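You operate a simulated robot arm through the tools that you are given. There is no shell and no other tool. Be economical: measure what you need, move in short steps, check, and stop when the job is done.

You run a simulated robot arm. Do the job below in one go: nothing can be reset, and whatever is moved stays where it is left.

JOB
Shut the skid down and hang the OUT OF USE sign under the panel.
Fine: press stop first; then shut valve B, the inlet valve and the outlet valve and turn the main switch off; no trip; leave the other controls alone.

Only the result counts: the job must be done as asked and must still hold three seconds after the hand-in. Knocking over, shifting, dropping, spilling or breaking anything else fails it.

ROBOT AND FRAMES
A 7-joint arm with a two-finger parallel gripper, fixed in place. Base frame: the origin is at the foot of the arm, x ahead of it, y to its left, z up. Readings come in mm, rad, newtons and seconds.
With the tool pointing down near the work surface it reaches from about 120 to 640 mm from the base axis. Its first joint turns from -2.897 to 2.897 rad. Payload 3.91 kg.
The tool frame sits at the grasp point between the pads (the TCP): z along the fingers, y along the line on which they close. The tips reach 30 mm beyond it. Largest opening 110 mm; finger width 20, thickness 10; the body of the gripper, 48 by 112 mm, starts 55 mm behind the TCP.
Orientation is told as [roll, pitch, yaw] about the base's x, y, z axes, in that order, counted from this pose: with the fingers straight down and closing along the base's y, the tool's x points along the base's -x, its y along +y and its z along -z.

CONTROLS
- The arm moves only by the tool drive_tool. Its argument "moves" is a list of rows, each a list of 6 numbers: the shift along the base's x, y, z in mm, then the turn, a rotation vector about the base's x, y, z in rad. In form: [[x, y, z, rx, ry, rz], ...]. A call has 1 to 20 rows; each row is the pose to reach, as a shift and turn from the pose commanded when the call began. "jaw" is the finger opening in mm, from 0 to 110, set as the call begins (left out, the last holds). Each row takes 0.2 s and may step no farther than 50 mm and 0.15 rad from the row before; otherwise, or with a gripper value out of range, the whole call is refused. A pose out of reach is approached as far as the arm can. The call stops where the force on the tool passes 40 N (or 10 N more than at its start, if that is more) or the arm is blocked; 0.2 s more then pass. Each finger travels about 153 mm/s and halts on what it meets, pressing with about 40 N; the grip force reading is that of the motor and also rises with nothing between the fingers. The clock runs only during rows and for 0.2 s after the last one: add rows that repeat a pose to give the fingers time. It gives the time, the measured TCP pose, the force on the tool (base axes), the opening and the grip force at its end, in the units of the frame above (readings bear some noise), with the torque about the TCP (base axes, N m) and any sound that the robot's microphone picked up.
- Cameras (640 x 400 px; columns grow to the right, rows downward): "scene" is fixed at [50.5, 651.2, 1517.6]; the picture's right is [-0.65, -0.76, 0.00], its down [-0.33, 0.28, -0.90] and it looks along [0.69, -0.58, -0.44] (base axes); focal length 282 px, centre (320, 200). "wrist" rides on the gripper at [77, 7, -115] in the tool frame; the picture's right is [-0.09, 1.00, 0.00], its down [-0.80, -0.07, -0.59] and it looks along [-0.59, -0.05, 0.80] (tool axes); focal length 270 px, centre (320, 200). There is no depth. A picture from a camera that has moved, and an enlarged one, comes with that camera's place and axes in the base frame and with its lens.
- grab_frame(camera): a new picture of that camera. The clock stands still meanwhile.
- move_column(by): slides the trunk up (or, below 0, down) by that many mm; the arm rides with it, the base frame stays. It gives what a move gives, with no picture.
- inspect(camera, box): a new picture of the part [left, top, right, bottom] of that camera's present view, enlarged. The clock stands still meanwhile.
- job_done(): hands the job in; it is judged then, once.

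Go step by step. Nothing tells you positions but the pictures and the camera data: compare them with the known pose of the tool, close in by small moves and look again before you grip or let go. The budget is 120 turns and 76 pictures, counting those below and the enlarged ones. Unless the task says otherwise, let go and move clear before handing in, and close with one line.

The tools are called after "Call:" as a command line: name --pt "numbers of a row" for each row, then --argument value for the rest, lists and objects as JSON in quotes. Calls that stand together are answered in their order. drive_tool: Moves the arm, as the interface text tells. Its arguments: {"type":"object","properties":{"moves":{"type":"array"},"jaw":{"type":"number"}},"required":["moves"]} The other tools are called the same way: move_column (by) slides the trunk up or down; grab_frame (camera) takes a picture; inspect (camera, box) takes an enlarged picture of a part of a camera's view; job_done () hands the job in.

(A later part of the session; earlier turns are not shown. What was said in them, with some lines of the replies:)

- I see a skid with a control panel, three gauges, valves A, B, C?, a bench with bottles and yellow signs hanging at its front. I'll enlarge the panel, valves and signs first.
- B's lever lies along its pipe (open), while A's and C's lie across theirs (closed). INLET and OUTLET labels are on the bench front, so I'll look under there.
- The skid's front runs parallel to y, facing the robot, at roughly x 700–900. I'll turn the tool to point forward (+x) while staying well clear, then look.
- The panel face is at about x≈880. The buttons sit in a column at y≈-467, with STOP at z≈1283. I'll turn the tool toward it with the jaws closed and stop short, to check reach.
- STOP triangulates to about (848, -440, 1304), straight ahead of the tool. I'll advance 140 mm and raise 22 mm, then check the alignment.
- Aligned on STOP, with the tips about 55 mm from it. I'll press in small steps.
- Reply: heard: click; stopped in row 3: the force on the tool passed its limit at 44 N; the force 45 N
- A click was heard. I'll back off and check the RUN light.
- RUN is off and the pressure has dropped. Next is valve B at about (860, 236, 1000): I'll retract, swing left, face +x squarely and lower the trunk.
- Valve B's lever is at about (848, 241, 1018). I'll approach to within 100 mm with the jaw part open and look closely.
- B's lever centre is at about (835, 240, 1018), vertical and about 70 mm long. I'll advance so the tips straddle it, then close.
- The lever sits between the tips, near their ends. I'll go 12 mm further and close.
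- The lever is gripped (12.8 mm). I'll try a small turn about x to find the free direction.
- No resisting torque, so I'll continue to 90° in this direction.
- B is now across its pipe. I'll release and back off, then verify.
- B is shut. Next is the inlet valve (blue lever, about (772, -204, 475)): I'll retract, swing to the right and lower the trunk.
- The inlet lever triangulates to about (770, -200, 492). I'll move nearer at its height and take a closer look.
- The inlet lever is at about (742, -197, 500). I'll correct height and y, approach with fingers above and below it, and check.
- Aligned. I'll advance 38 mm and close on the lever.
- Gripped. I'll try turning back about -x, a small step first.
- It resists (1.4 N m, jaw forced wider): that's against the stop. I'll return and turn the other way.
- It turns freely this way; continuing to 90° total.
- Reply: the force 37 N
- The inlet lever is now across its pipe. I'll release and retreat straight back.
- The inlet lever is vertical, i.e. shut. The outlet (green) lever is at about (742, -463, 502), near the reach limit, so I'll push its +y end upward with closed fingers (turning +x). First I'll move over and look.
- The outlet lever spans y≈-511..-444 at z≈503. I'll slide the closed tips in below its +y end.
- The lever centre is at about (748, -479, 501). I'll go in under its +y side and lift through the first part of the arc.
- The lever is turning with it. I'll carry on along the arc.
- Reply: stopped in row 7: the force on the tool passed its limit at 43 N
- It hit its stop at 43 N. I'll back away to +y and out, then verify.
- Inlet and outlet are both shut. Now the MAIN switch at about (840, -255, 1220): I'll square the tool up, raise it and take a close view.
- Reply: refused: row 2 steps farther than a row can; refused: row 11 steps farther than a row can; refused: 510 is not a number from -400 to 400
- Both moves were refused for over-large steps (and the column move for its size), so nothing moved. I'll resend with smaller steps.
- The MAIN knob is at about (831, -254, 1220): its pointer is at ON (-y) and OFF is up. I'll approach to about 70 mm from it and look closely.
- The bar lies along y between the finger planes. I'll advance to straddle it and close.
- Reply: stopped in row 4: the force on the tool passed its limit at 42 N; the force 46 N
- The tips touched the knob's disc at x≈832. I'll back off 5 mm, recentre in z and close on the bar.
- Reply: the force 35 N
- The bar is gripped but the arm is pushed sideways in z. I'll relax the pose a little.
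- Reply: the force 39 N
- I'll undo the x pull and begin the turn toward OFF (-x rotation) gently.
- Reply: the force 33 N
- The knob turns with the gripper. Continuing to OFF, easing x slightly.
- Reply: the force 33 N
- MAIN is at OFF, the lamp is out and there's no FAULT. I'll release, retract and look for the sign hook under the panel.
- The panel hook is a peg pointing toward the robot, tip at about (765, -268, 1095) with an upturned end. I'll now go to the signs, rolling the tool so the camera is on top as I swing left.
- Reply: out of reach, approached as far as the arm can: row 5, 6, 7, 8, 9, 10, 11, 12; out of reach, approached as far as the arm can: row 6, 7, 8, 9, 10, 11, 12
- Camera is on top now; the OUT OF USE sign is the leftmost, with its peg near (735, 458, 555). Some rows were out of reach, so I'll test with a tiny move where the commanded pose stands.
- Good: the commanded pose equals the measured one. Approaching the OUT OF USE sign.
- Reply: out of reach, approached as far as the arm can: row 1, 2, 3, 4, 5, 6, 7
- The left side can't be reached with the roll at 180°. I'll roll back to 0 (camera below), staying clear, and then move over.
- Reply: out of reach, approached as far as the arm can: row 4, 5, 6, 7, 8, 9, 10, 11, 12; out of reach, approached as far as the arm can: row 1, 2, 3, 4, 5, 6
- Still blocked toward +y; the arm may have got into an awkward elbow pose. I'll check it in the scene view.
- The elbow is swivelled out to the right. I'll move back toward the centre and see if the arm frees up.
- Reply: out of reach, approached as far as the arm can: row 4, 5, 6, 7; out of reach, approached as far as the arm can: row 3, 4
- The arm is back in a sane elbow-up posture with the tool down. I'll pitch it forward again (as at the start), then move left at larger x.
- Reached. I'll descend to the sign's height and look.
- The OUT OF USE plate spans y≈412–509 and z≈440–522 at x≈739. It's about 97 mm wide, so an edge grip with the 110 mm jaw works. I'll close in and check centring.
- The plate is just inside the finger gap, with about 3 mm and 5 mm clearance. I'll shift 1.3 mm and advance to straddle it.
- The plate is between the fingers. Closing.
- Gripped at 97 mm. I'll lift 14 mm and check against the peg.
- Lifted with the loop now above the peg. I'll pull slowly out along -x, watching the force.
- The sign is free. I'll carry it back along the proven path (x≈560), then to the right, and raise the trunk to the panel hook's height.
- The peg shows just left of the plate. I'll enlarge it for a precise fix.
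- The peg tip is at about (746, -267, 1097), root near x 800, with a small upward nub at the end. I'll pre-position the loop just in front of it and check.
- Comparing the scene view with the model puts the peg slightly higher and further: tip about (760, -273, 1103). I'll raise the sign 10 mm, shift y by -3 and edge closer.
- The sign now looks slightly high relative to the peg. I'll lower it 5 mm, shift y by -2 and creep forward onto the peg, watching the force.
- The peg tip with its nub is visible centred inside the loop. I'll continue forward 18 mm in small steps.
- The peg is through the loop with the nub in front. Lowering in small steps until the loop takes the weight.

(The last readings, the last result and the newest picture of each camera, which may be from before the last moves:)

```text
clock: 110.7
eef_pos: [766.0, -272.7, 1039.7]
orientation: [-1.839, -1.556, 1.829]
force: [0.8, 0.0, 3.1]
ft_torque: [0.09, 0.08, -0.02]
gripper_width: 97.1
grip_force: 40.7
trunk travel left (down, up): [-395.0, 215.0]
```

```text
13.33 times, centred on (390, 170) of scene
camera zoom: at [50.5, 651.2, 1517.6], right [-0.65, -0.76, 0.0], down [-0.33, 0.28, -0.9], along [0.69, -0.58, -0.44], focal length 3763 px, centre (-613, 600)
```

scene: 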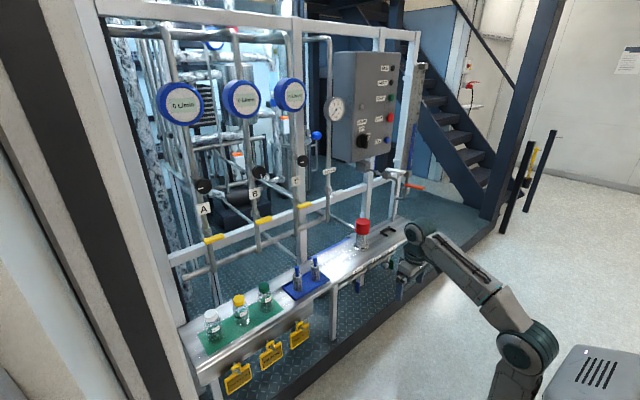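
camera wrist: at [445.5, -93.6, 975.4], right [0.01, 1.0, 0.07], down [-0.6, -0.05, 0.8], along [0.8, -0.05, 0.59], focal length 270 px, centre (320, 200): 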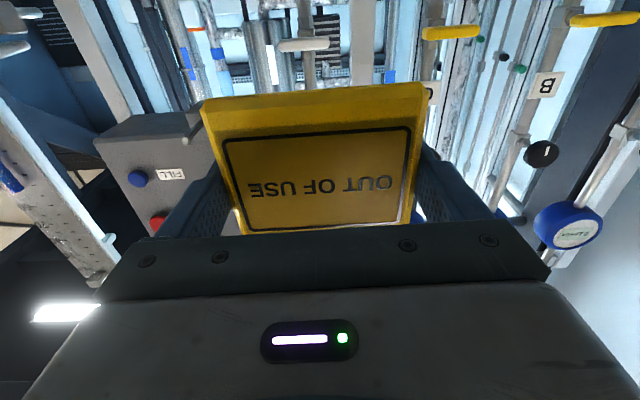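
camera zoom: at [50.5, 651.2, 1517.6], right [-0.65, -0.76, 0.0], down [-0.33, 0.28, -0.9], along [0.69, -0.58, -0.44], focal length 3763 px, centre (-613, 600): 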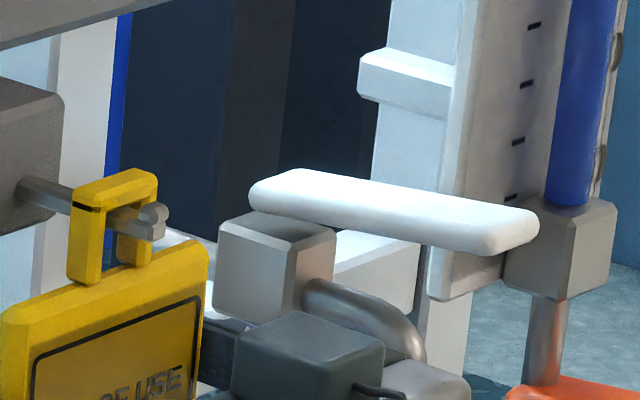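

The loop rests on the peg (3 N upward). I'll release by opening fully and check that it hangs.

Call:
drive_tool --pt "0 0 0 0 0 0" --pt "0 0 0 0 0 0" --pt "0 0 0 0 0 0" --pt "0 0 0 0 0 0" --jaw 110

Call:
grab_frame --camera "wrist"

```text
clock: 111.7
eef_pos: [766.2, -273.2, 1038.0]
orientation: [-1.729, -1.554, 1.719]
force: [0.9, -0.2, 0.0]
ft_torque: [0.02, 0.0, -0.01]
gripper_width: 109.9
grip_force: 0.1
trunk travel left (down, up): [-395.0, 215.0]
```

```text
5 pictures are left
camera wrist: at [652.9, -266.0, 960.7], right [0.01, 1.0, 0.07], down [-0.6, -0.05, 0.8], along [0.8, -0.05, 0.59], focal length 270 px, centre (320, 200)
```

wrist: 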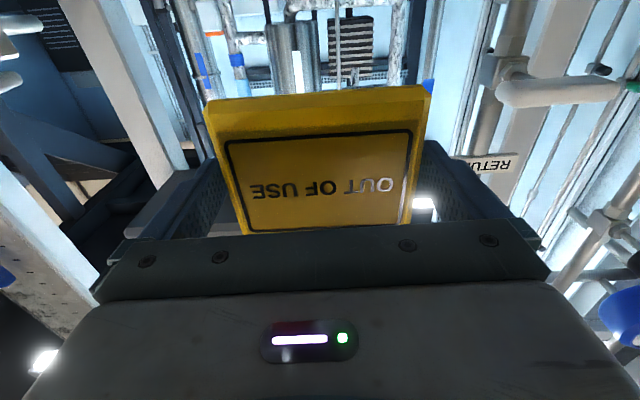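

The sign hangs free between the open fingers. I'll withdraw straight back slowly, recentring by 1.5 mm in y.

Call:
drive_tool --pt "0 1.5 0 0 0 0" --pt "-8 1.5 0 0 0 0" --pt "-16 1.5 0 0 0 0" --pt "-24 1.5 0 0 0 0" --pt "-32 1.5 0 0 0 0" --pt "-42 1.5 0 0 0 0" --pt "-54 1.5 0 0 0 0" --pt "-80 1.5 0 0 0 0" --pt "-115 1.5 0 0 0 0" --pt "-150 1.5 0 0 0 0" --pt "-190 1.5 0 0 0 0" --pt "-190 1.5 0 0 0 0" --pt "-190 1.5 0 0 0 0"

Call:
grab_frame --camera "scene"

Call:
inspect --camera "scene" --box '[330, 50, 430, 220]'

```text
clock: 114.5
eef_pos: [578.4, -269.5, 1037.2]
orientation: [-1.717, -1.554, 1.707]
force: [-0.2, -0.2, -0.2]
ft_torque: [0.01, -0.02, 0.02]
gripper_width: 109.9
grip_force: 0.0
trunk travel left (down, up): [-395.0, 215.0]
```

```text
4 pictures are left
```

scene: 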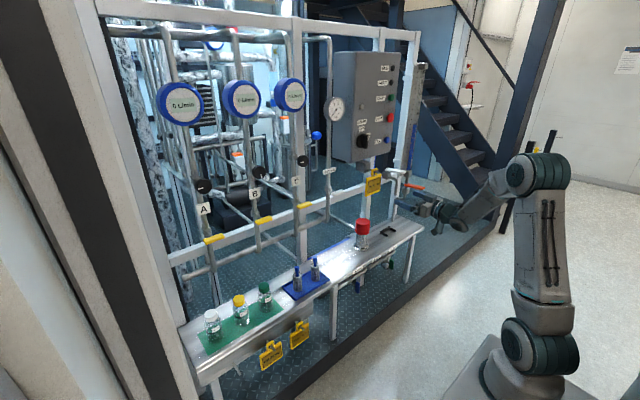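

```text
2.35 times, centred on (380, 135) of scene
camera zoom: at [50.5, 651.2, 1517.6], right [-0.65, -0.76, 0.0], down [-0.33, 0.28, -0.9], along [0.69, -0.58, -0.44], focal length 664 px, centre (179, 353)
```

zoom: 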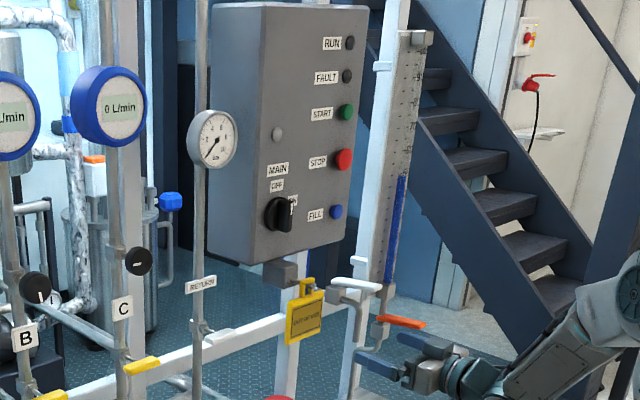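

The sign hangs under the panel, MAIN is OFF and all lamps are out. One last look at the bench valves and B before handing in.

Call:
inspect --camera "scene" --box '[230, 190, 410, 310]'

```text
3.33 times, centred on (320, 250) of scene
camera zoom: at [50.5, 651.2, 1517.6], right [-0.65, -0.76, 0.0], down [-0.33, 0.28, -0.9], along [0.69, -0.58, -0.44], focal length 941 px, centre (320, 33)
```

zoom: 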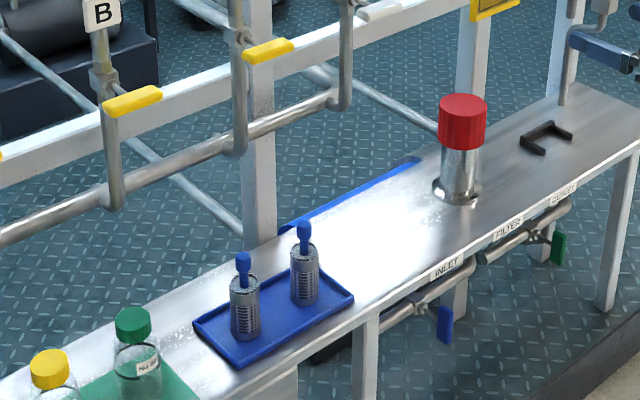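

Everything is as asked: B, the inlet and the outlet are shut, and the gripper is clear. Handing in.

Call:
job_done

```text
The job is handed in.
```

The skid is shut down and handed in: stop was pressed first, then valve B, the inlet and the outlet were shut and the main switch turned off, with no trip, and the OUT OF USE sign hangs on the hook under the panel.
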